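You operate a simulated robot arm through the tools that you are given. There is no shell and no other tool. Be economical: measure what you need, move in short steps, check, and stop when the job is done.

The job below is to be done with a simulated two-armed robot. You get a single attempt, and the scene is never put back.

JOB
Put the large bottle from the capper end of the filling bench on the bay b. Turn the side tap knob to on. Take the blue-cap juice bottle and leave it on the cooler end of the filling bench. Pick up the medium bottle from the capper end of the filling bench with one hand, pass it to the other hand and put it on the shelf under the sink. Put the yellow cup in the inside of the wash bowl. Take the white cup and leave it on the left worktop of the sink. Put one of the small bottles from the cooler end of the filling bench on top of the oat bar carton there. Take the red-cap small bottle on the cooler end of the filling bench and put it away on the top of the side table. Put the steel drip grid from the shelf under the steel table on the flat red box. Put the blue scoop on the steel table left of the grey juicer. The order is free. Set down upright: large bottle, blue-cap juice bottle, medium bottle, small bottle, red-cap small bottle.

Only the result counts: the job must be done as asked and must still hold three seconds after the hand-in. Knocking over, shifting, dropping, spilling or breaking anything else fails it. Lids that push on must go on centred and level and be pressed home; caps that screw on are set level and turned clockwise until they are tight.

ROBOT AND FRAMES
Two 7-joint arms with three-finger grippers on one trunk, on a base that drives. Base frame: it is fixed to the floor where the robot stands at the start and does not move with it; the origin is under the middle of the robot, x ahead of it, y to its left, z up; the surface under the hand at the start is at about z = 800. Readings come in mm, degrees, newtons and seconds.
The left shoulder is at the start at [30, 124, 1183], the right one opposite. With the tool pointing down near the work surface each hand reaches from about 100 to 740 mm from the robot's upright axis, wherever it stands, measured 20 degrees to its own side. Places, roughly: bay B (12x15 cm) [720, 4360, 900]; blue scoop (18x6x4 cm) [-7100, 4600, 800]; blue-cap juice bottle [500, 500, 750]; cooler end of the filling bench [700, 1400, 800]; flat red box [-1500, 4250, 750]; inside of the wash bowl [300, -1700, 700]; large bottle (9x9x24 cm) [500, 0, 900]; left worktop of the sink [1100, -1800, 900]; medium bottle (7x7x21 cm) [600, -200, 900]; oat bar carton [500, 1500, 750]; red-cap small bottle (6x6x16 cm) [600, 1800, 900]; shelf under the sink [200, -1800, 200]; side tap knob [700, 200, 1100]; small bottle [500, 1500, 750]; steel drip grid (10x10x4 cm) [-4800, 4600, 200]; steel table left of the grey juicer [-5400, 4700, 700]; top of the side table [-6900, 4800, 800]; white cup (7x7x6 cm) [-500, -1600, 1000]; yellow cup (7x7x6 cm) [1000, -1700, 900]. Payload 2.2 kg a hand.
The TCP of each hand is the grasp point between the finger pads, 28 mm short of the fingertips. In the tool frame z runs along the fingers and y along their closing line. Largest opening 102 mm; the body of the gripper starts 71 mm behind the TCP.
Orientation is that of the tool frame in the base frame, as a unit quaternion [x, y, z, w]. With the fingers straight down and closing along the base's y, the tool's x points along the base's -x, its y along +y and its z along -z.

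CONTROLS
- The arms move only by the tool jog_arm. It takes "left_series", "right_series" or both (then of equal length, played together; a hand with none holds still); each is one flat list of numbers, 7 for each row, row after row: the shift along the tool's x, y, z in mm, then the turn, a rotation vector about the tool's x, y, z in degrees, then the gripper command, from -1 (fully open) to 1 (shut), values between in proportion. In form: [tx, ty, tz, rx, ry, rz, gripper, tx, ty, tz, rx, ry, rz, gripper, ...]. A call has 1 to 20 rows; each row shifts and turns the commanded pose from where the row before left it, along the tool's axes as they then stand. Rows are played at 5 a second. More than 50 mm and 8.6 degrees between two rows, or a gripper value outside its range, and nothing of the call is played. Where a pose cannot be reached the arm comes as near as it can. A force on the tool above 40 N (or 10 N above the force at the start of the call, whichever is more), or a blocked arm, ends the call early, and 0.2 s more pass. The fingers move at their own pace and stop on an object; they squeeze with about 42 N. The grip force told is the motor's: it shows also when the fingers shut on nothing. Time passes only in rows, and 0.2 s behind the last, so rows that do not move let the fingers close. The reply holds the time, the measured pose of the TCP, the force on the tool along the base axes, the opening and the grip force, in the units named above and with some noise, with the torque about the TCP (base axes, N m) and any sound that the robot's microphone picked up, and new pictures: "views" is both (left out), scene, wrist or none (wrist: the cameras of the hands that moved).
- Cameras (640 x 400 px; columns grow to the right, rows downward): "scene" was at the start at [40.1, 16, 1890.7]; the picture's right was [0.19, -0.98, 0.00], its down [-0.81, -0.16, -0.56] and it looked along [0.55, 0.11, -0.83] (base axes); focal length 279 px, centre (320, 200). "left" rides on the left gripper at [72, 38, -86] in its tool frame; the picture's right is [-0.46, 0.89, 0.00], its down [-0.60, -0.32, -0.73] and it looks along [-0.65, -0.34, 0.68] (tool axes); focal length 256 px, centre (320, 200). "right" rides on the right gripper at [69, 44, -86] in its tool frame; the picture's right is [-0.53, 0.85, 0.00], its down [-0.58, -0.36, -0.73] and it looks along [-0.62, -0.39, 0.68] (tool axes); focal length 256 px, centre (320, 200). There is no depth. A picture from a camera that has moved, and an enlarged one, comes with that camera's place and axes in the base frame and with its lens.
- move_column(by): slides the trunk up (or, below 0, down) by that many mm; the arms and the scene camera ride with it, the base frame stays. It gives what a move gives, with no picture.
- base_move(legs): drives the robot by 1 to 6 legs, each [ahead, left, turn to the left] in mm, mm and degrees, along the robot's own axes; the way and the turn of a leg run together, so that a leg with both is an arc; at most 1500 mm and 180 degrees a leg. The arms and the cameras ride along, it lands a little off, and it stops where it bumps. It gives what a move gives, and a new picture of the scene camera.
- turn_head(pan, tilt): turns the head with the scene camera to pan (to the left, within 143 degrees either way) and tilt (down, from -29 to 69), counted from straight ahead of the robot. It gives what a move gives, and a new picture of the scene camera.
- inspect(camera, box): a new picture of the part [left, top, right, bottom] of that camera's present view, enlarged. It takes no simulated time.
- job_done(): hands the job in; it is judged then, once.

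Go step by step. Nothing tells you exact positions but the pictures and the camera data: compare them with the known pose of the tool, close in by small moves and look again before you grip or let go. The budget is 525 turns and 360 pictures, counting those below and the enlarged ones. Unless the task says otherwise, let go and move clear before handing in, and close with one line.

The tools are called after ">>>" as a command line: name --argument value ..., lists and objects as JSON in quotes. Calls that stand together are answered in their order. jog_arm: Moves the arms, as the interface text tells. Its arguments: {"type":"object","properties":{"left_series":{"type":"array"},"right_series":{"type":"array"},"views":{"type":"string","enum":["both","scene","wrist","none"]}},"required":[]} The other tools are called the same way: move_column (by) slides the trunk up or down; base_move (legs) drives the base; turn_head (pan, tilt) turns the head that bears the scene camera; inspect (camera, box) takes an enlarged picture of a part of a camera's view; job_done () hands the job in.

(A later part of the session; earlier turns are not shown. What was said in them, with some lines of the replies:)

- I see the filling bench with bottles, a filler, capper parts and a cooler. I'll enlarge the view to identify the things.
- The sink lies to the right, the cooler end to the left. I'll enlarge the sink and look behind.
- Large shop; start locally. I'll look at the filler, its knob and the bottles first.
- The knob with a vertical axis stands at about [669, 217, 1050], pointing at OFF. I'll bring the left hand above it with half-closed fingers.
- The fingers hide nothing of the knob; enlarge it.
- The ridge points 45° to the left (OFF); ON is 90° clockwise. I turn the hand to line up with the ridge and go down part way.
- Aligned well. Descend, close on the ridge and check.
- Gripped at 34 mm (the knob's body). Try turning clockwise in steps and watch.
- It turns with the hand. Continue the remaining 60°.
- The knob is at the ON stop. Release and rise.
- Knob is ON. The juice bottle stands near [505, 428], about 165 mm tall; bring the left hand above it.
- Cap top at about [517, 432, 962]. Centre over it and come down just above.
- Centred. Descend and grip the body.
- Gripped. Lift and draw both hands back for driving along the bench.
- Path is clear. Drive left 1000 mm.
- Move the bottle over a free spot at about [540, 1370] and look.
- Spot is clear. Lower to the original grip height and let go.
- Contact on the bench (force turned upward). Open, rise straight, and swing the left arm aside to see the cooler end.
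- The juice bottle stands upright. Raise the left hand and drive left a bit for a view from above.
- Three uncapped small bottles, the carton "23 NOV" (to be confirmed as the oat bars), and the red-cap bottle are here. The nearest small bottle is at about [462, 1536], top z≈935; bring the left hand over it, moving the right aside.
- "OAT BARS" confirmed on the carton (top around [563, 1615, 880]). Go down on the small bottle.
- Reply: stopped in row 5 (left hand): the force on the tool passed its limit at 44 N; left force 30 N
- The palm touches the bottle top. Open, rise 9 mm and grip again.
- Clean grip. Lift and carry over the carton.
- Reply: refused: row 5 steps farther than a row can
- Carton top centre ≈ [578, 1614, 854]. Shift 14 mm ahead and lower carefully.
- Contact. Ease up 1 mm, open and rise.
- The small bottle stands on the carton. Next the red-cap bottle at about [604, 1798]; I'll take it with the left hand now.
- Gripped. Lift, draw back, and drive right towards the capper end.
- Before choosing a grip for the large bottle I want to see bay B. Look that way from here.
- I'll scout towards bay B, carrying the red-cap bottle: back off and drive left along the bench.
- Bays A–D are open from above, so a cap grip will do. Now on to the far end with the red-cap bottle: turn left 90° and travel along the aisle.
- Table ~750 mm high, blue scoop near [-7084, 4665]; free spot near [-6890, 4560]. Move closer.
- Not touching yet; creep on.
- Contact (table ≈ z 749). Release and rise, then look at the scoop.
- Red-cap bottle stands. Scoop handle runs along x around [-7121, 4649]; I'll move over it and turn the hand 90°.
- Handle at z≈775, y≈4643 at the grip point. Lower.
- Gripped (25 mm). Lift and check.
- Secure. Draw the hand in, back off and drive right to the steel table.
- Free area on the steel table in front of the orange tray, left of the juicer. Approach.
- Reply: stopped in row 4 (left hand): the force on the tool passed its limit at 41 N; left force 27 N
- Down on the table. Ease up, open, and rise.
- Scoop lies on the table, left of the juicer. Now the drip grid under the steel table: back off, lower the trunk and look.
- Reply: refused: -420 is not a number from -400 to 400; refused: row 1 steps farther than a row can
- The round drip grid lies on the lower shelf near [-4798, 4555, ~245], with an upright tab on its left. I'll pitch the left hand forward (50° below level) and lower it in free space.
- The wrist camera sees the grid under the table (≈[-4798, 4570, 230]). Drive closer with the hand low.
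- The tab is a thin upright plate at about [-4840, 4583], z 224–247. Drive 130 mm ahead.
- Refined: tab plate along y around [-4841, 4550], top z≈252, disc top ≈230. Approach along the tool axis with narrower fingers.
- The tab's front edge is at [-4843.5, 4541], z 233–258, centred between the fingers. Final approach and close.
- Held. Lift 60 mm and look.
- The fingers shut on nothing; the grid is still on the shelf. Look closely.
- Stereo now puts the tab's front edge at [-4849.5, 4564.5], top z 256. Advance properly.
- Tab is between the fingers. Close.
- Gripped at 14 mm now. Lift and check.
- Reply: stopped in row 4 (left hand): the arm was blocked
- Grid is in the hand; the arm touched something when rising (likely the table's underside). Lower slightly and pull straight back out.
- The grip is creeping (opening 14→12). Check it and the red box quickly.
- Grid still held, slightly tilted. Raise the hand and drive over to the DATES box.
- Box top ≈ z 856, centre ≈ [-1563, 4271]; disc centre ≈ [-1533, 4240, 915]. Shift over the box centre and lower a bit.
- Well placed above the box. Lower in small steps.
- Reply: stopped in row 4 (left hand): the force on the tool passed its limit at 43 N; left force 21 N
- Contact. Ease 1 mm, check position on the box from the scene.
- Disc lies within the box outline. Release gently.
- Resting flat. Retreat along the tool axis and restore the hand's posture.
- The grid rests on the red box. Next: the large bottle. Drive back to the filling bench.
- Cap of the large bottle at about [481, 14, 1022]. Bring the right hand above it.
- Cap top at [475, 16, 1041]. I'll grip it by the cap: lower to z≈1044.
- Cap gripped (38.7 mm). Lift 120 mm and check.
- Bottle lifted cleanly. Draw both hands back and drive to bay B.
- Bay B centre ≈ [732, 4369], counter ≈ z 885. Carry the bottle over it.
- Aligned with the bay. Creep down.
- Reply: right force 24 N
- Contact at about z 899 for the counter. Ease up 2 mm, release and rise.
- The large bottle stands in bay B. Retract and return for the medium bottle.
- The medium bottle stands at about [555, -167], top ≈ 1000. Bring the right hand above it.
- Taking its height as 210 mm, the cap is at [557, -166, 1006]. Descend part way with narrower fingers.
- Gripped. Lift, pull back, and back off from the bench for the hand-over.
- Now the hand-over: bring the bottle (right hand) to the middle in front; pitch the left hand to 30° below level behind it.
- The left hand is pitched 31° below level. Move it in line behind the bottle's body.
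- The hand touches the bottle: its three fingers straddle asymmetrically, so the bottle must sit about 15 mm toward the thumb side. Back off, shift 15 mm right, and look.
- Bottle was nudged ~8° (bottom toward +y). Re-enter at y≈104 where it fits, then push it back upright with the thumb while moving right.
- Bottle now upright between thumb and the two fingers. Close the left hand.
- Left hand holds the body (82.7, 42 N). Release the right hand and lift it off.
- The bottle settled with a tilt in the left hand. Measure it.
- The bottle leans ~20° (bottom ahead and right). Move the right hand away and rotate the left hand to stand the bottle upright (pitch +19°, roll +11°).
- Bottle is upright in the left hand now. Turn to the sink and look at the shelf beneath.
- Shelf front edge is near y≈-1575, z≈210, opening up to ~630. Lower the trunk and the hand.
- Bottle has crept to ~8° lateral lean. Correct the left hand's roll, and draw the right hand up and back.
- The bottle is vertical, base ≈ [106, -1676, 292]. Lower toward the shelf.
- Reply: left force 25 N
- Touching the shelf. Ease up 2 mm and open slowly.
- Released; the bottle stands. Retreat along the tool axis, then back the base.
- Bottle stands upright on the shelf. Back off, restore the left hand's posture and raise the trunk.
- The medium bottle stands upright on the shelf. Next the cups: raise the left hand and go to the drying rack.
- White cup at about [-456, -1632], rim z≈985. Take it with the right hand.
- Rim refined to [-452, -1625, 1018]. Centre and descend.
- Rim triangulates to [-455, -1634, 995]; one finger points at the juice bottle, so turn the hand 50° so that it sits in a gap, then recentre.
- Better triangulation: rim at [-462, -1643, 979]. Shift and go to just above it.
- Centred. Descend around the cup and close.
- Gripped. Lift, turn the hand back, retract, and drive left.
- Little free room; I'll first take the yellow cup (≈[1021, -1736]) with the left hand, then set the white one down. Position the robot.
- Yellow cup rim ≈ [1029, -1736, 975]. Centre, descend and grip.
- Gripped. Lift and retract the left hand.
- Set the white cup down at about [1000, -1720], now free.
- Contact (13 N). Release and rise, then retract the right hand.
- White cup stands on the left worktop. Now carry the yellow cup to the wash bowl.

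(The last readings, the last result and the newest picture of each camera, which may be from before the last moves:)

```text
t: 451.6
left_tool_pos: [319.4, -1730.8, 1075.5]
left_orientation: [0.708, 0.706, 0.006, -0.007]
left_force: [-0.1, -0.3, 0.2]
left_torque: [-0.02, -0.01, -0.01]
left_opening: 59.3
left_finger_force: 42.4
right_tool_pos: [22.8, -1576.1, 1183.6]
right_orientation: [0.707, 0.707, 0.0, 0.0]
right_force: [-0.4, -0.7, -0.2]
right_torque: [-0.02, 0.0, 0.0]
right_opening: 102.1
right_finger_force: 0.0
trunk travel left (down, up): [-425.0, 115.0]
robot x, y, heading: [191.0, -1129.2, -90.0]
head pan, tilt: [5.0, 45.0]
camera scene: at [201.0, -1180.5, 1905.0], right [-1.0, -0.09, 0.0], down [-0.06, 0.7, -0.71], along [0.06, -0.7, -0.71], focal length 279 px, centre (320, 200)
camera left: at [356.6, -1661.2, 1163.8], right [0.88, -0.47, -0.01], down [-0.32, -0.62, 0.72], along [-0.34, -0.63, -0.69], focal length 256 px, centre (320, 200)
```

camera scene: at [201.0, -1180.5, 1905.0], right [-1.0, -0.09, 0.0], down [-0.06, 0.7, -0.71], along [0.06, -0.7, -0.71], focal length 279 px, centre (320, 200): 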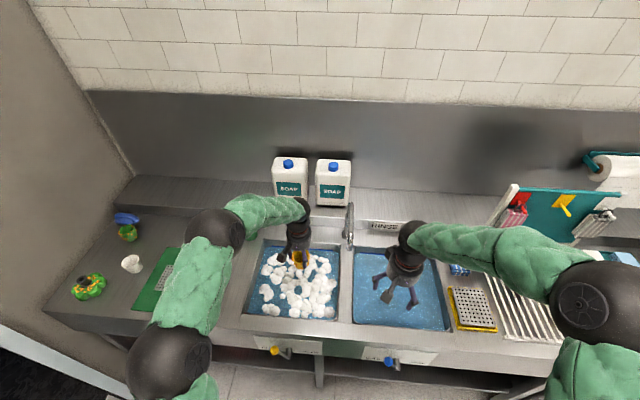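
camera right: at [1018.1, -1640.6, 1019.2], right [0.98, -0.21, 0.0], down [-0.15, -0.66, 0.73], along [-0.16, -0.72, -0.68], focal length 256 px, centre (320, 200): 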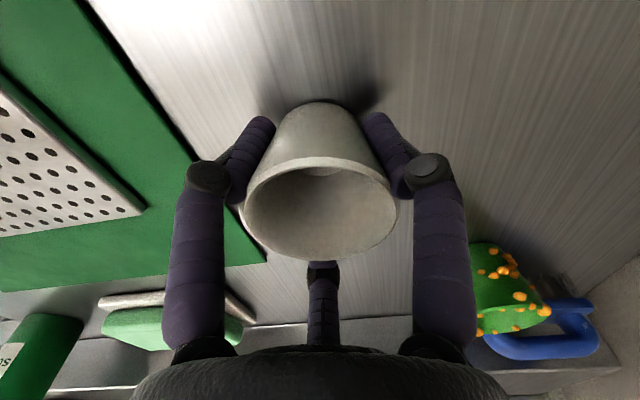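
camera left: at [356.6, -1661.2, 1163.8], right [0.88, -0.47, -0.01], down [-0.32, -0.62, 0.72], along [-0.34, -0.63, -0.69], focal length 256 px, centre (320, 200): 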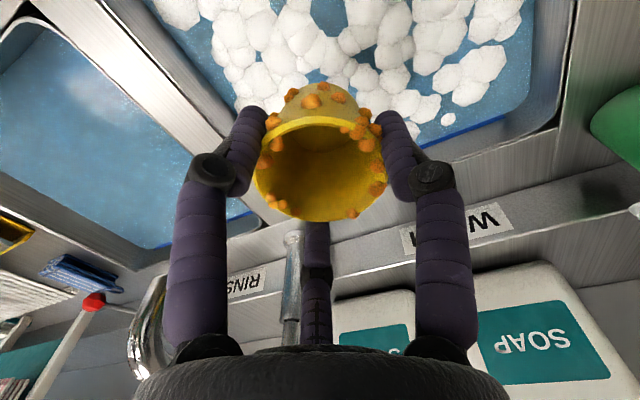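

The cup is above the wash bowl. Lower it in.

>>> jog_arm --left_series '[0, 0, 40, 0, 0, 0, 0.6, 0, 0, 40, 0, 0, 0, 0.6, 0, 0, 40, 0, 0, 0, 0.6, 0, 0, 25, 0, 0, 0, 0.6, 0, 0, 0, 0, 0, 0, 0.6]' --views "both"

```text
t: 452.8
left_tool_pos: [318.9, -1727.0, 932.4]
left_orientation: [0.708, 0.706, 0.007, -0.008]
left_force: [-0.2, 0.2, -0.4]
left_torque: [0.03, -0.01, 0.02]
left_opening: 58.9
left_finger_force: 42.4
right_tool_pos: [22.7, -1575.9, 1183.2]
right_orientation: [0.706, 0.708, 0.0, -0.001]
right_force: [0.9, -0.2, -0.3]
right_torque: [0.01, -0.01, -0.01]
right_opening: 101.9
right_finger_force: 0.1
trunk travel left (down, up): [-425.0, 115.0]
robot x, y, heading: [191.0, -1132.7, -89.8]
head pan, tilt: [5.0, 45.0]
camera scene: at [201.0, -1181.2, 1905.0], right [-1.0, -0.09, 0.0], down [-0.06, 0.7, -0.71], along [0.06, -0.7, -0.71], focal length 279 px, centre (320, 200)
camera left: at [356.1, -1657.8, 1019.5], right [0.88, -0.47, -0.01], down [-0.32, -0.62, 0.72], along [-0.34, -0.63, -0.69], focal length 256 px, centre (320, 200)
```

scene: 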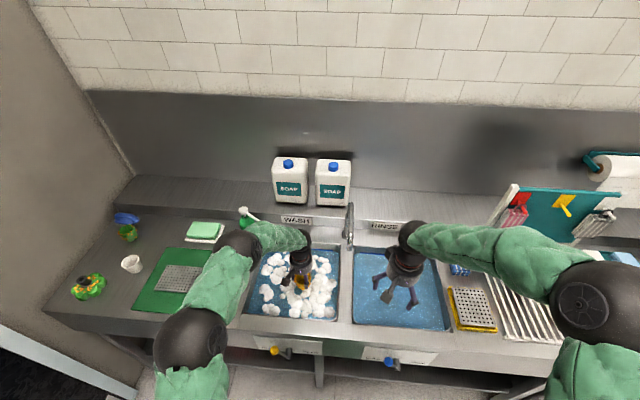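
left: 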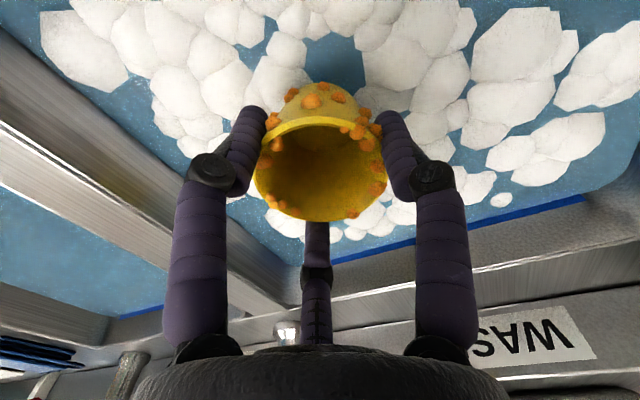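

>>> jog_arm --left_series '[0, 0, 15, 0, 0, 0, 0.6, 0, 0, 15, 0, 0, 0, 0.6, 0, 0, 15, 0, 0, 0, 0.6, 0, 0, 15, 0, 0, 0, 0.6, 0, 0, 0, 0, 0, 0, 0.6]' --views "wrist"

```text
t: 454.0
left_tool_pos: [318.4, -1725.8, 872.0]
left_orientation: [0.709, 0.705, 0.006, -0.008]
left_force: [-0.3, -0.5, 0.0]
left_torque: [-0.03, 0.01, -0.01]
left_opening: 59.1
left_finger_force: 41.9
right_tool_pos: [22.5, -1576.9, 1183.1]
right_orientation: [0.707, 0.707, 0.0, 0.0]
right_force: [0.0, -0.8, 0.9]
right_torque: [-0.04, 0.01, 0.03]
right_opening: 102.0
right_finger_force: 0.1
trunk travel left (down, up): [-425.0, 115.0]
robot x, y, heading: [193.3, -1131.0, -89.7]
head pan, tilt: [5.0, 45.0]
camera left: at [355.0, -1657.2, 959.0], right [0.88, -0.47, -0.01], down [-0.32, -0.62, 0.72], along [-0.34, -0.63, -0.69], focal length 256 px, centre (320, 200)
```

left: 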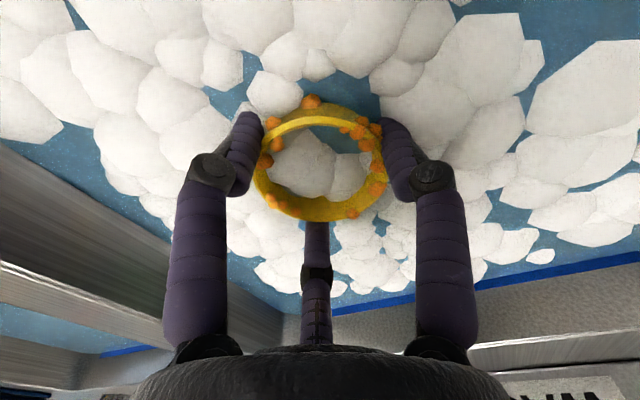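

The water surface is not solid; keep lowering to the bowl's bottom.

>>> jog_arm --left_series '[0, 0, 12, 0, 0, 0, 0.6, 0, 0, 12, 0, 0, 0, 0.6, 0, 0, 12, 0, 0, 0, 0.6, 0, 0, 12, 0, 0, 0, 0.6, 0, 0, 0, 0, 0, 0, 0.6]' --views "none"

```text
t: 455.2
left_tool_pos: [317.3, -1726.3, 822.6]
left_orientation: [0.708, 0.706, 0.007, -0.008]
left_force: [0.0, -0.3, -0.1]
left_torque: [-0.03, -0.03, 0.02]
left_opening: 59.4
left_finger_force: 41.8
right_tool_pos: [22.8, -1576.3, 1183.1]
right_orientation: [0.706, 0.708, 0.0, 0.0]
right_force: [0.1, 0.1, 0.4]
right_torque: [-0.01, 0.0, -0.02]
right_opening: 102.1
right_finger_force: 0.1
trunk travel left (down, up): [-425.0, 115.0]
robot x, y, heading: [192.1, -1134.2, -89.7]
head pan, tilt: [5.0, 45.0]
```

>>> jog_arm --left_series '[0, 0, 10, 0, 0, 0, 0.6, 0, 0, 8, 0, 0, 0, 0.6, 0, 0, 6, 0, 0, 0, 0.6, 0, 0, 6, 0, 0, 0, 0.6, 0, 0, 0, 0, 0, 0, 0.6]' --views "wrist"

```text
t: 456.4
left_tool_pos: [318.3, -1724.1, 792.6]
left_orientation: [0.708, 0.706, 0.007, -0.008]
left_force: [0.0, 0.4, -1.0]
left_torque: [-0.02, -0.03, 0.0]
left_opening: 59.1
left_finger_force: 41.7
right_tool_pos: [22.5, -1576.7, 1184.2]
right_orientation: [0.707, 0.707, 0.0, 0.0]
right_force: [0.0, -0.5, -0.8]
right_torque: [0.0, -0.01, -0.01]
right_opening: 102.2
right_finger_force: 0.0
trunk travel left (down, up): [-425.0, 115.0]
robot x, y, heading: [196.8, -1131.8, -90.3]
head pan, tilt: [5.0, 45.0]
camera left: at [355.3, -1656.0, 881.2], right [0.88, -0.47, -0.01], down [-0.32, -0.62, 0.72], along [-0.34, -0.63, -0.69], focal length 256 px, centre (320, 200)
```

left: 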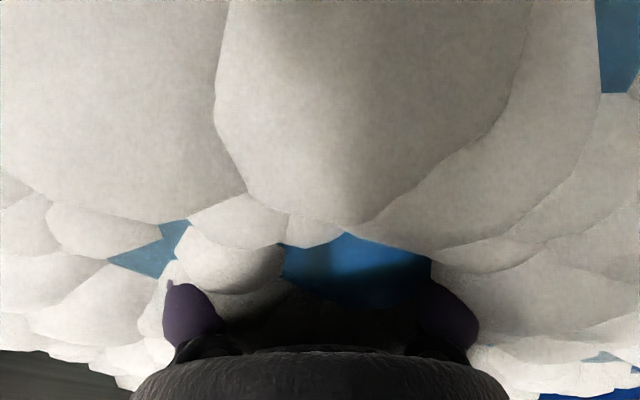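

>>> jog_arm --left_series '[0, 0, 6, 0, 0, 0, 0.6, 0, 0, 6, 0, 0, 0, 0.6, 0, 0, 5, 0, 0, 0, 0.6, 0, 0, 4, 0, 0, 0, 0.6, 0, 0, 0, 0, 0, 0, 0.6]' --views "none"

```text
t: 457.6
left_tool_pos: [317.4, -1725.1, 772.1]
left_orientation: [0.708, 0.706, 0.006, -0.007]
left_force: [0.9, -5.5, 15.6]
left_torque: [-0.12, 0.04, 0.04]
left_opening: 60.8
left_finger_force: 42.2
right_tool_pos: [21.6, -1576.9, 1183.8]
right_orientation: [0.707, 0.708, 0.0, 0.0]
right_force: [-0.6, -0.6, -0.1]
right_torque: [-0.02, 0.02, 0.02]
right_opening: 102.0
right_finger_force: 0.1
trunk travel left (down, up): [-425.0, 115.0]
robot x, y, heading: [198.8, -1132.0, -89.9]
head pan, tilt: [5.0, 45.0]
```

Contact with the bowl's bottom. Release and rise straight out.

>>> jog_arm --left_series '[0, 0, -1, 0, 0, 0, 0.4, 0, 0, 0, 0, 0, 0, -0.3, 0, 0, 0, 0, 0, 0, -0.7, 0, 0, 0, 0, 0, 0, -0.7, 0, 0, -20, 0, 0, 0, -0.7, 0, 0, -30, 0, 0, 0, -0.7, 0, 0, -40, 0, 0, 0, -0.7, 0, 0, -45, 0, 0, 0, -0.7, 0, 0, -45, 0, 0, 0, -0.7, 0, 0, -45, 0, 0, 0, -0.7, 0, 0, -45, 0, 0, 0, -0.7, 0, 0, -45, 0, 0, 0, -0.7, 0, 0, -45, 0, 0, 0, -0.7, 40, 0, 0, 0, 0, 0, -1, 40, 0, 0, 0, 0, 0, -1, 40, 0, 0, 0, 0, 0, -1, 40, 0, 0, 0, 0, 0, -1]' --views "both"

>>> inspect --camera "scene" --box '[230, 220, 360, 330]'

```text
t: 461.2
left_tool_pos: [317.7, -1571.2, 1134.8]
left_orientation: [0.708, 0.706, 0.006, -0.007]
left_force: [0.6, 0.7, 0.3]
left_torque: [-0.03, -0.01, 0.0]
left_opening: 102.0
left_finger_force: 0.0
right_tool_pos: [22.7, -1575.9, 1184.3]
right_orientation: [0.706, 0.708, 0.0, 0.0]
right_force: [0.7, 0.8, 0.1]
right_torque: [-0.01, 0.0, 0.01]
right_opening: 102.0
right_finger_force: 0.0
trunk travel left (down, up): [-425.0, 115.0]
robot x, y, heading: [196.6, -1133.2, -90.1]
head pan, tilt: [5.0, 45.0]
camera scene: at [201.2, -1179.2, 1905.0], right [-1.0, -0.09, 0.0], down [-0.06, 0.7, -0.71], along [0.06, -0.7, -0.71], focal length 279 px, centre (320, 200)
camera left: at [356.4, -1501.0, 1224.1], right [0.88, -0.47, -0.01], down [-0.32, -0.62, 0.72], along [-0.34, -0.63, -0.69], focal length 256 px, centre (320, 200)
```

scene: 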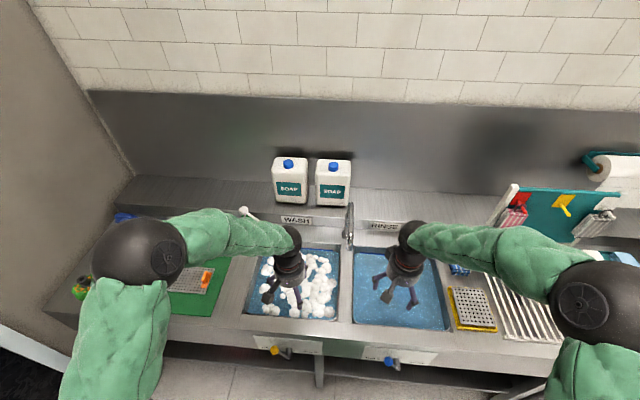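
left: 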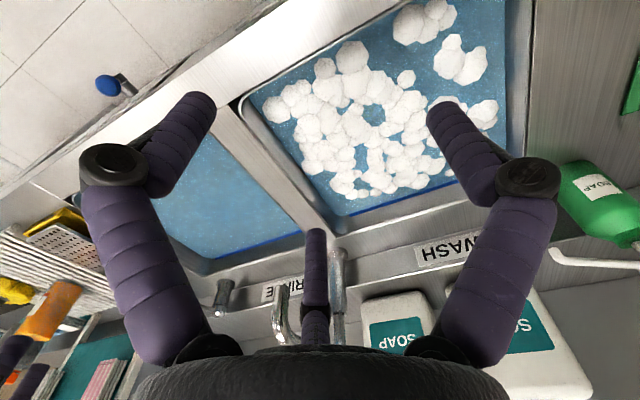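

```text
3.64 times, centred on (295, 275) of scene
camera zoom: at [201.2, -1179.2, 1905.0], right [-1.0, -0.09, 0.0], down [-0.06, 0.7, -0.71], along [0.06, -0.7, -0.71], focal length 1013 px, centre (411, -73)
```

zoom: 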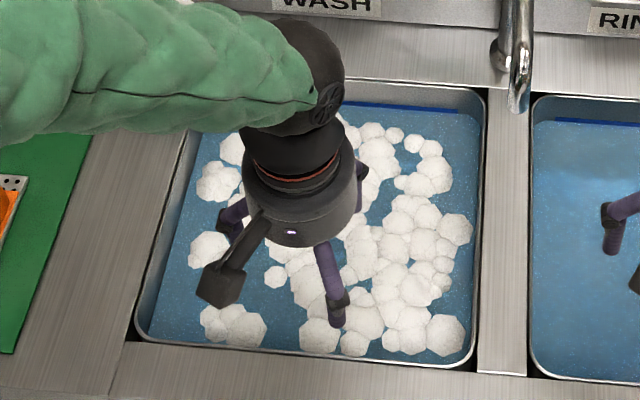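

The cup lies in the wash bowl beneath the foam and the hands are empty. Back off and take a last look.

>>> base_move --legs '[[-400, 0, 0]]'

>>> inspect --camera "scene" --box '[60, 130, 420, 360]'

```text
t: 463.7
left_tool_pos: [312.1, -1191.5, 1136.4]
left_orientation: [0.711, 0.703, 0.006, -0.008]
left_force: [0.9, 0.6, -0.1]
left_torque: [0.0, -0.03, 0.04]
left_opening: 102.1
left_finger_force: 0.1
right_tool_pos: [16.4, -1192.3, 1185.7]
right_orientation: [0.71, 0.704, 0.0, 0.0]
right_force: [0.3, -0.3, 0.8]
right_torque: [-0.05, 0.0, -0.05]
right_opening: 102.2
right_finger_force: 0.1
trunk travel left (down, up): [-425.0, 115.0]
robot x, y, heading: [191.1, -753.4, -90.6]
head pan, tilt: [5.0, 45.0]
stopped in leg 1: the robot was blocked; the commanded pose is now the measured one
camera scene: at [198.0, -798.2, 1905.0], right [-1.0, -0.08, 0.0], down [-0.06, 0.7, -0.71], along [0.06, -0.71, -0.71], focal length 279 px, centre (320, 200)
```

scene: 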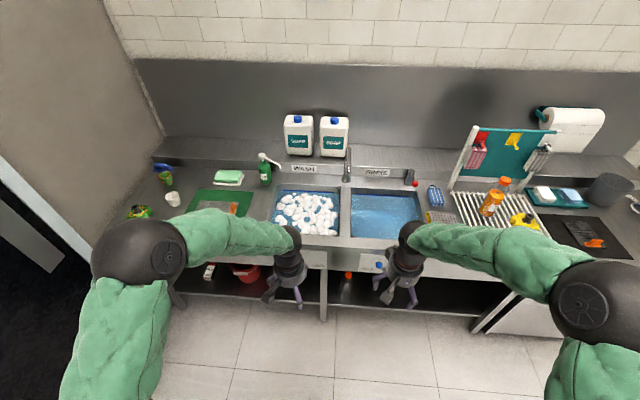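

```text
1.74 times, centred on (240, 245) of scene
camera zoom: at [198.0, -798.2, 1905.0], right [-1.0, -0.08, 0.0], down [-0.06, 0.7, -0.71], along [0.06, -0.71, -0.71], focal length 485 px, centre (459, 122)
```

zoom: 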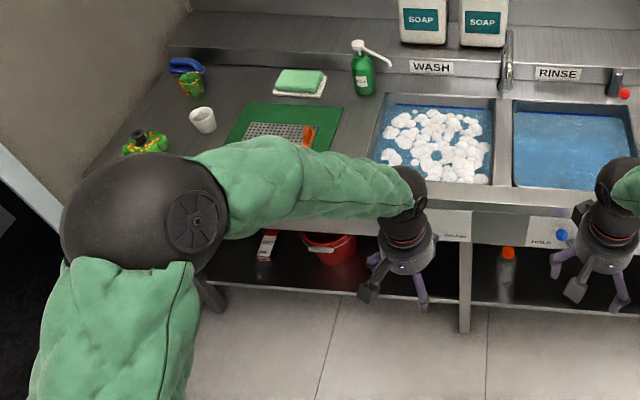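

The base bumped lightly at the end (bench corner). I'll check the bench for any disturbance.

>>> base_move --legs '[[80, 0, 0], [0, -700, 0], [0, 0, 90], [0, 1300, 0]]'

>>> turn_head --pan 0 --tilt 35

>>> inspect --camera "scene" --box '[280, 180, 480, 310]'

>>> inspect --camera "scene" --box '[60, 150, 300, 310]'

```text
t: 478.2
left_tool_pos: [-51.3, 591.8, 1135.8]
left_orientation: [0.009, 1.0, -0.001, -0.01]
left_force: [-0.6, 0.8, -0.6]
left_torque: [-0.01, -0.01, 0.02]
left_opening: 102.0
left_finger_force: 0.1
right_tool_pos: [-49.6, 294.5, 1183.9]
right_orientation: [0.008, 1.0, 0.001, -0.001]
right_force: [-0.4, 0.6, -0.1]
right_torque: [-0.02, -0.03, -0.01]
right_opening: 101.8
right_finger_force: 0.1
trunk travel left (down, up): [-425.0, 115.0]
robot x, y, heading: [-491.6, 474.9, -0.9]
head pan, tilt: [5.0, 45.0]
camera scene: at [-441.3, 482.0, 1904.9], right [0.07, -1.0, 0.0], down [-0.71, -0.05, -0.71], along [0.71, 0.05, -0.71], focal length 279 px, centre (320, 200)
```

scene: 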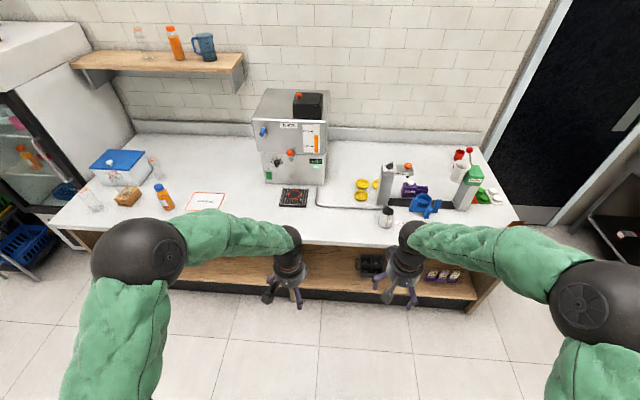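

```text
t: 478.9
left_tool_pos: [-51.1, 590.9, 1134.5]
left_orientation: [0.009, 1.0, -0.001, -0.011]
left_force: [0.3, 0.3, 0.2]
left_torque: [0.0, 0.0, 0.0]
left_opening: 102.2
left_finger_force: 0.0
right_tool_pos: [-50.7, 293.9, 1183.6]
right_orientation: [0.007, 1.0, 0.0, 0.0]
right_force: [-0.3, 0.1, -0.3]
right_torque: [0.0, -0.02, 0.0]
right_opening: 102.0
right_finger_force: 0.0
trunk travel left (down, up): [-425.0, 115.0]
robot x, y, heading: [-491.1, 473.5, -1.0]
head pan, tilt: [0.0, 35.0]
camera scene: at [-434.4, 474.5, 1919.7], right [-0.01, -1.0, 0.0], down [-0.57, 0.01, -0.82], along [0.82, -0.01, -0.57], focal length 279 px, centre (320, 200)
```

scene: 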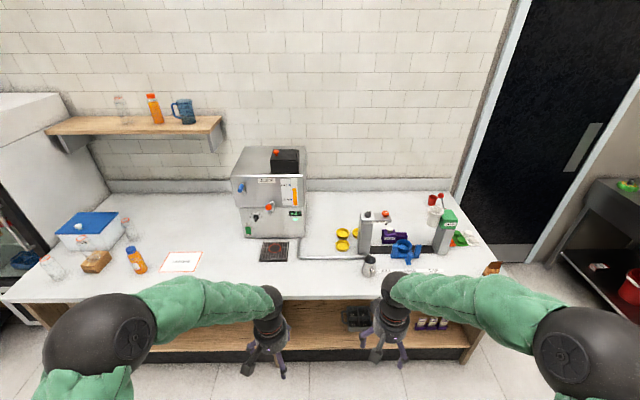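

```text
3.08 times, centred on (380, 245) of scene
camera zoom: at [-434.4, 474.5, 1919.7], right [-0.01, -1.0, 0.0], down [-0.57, 0.01, -0.82], along [0.82, -0.01, -0.57], focal length 857 px, centre (135, 62)
```

zoom: 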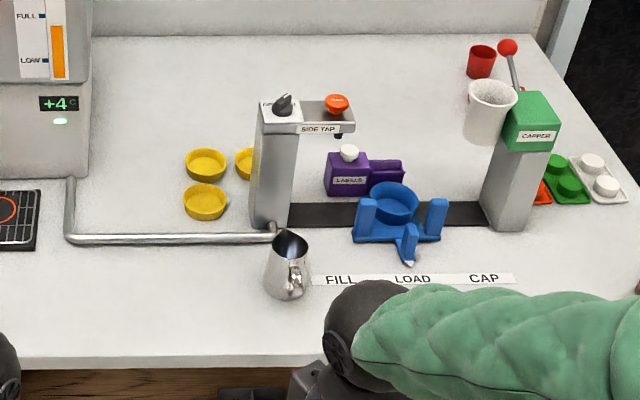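

```text
2.50 times, centred on (180, 230) of scene
camera zoom: at [-434.4, 474.5, 1919.7], right [-0.01, -1.0, 0.0], down [-0.57, 0.01, -0.82], along [0.82, -0.01, -0.57], focal length 697 px, centre (670, 125)
```

zoom: 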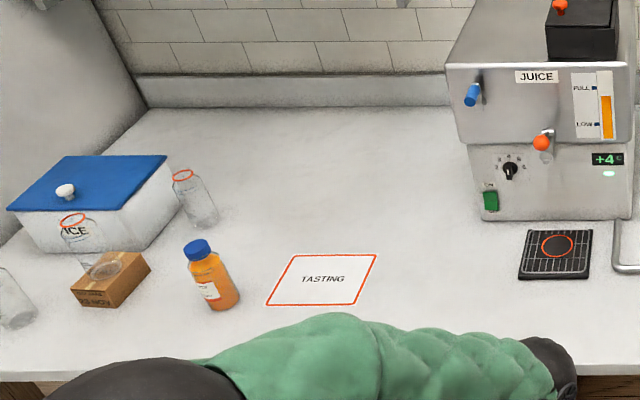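

Everything is in place and undisturbed: the small bottle is on the carton, the juice bottle stands at the cooler end, and the knob points to ON. I'm handing in.

>>> job_done

```text
The job is handed in.
```

All ten tasks are done and the job is handed in; the yellow cup in the wash bowl is hidden under the foam, so I know it is there only from feeling it touch the bottom.
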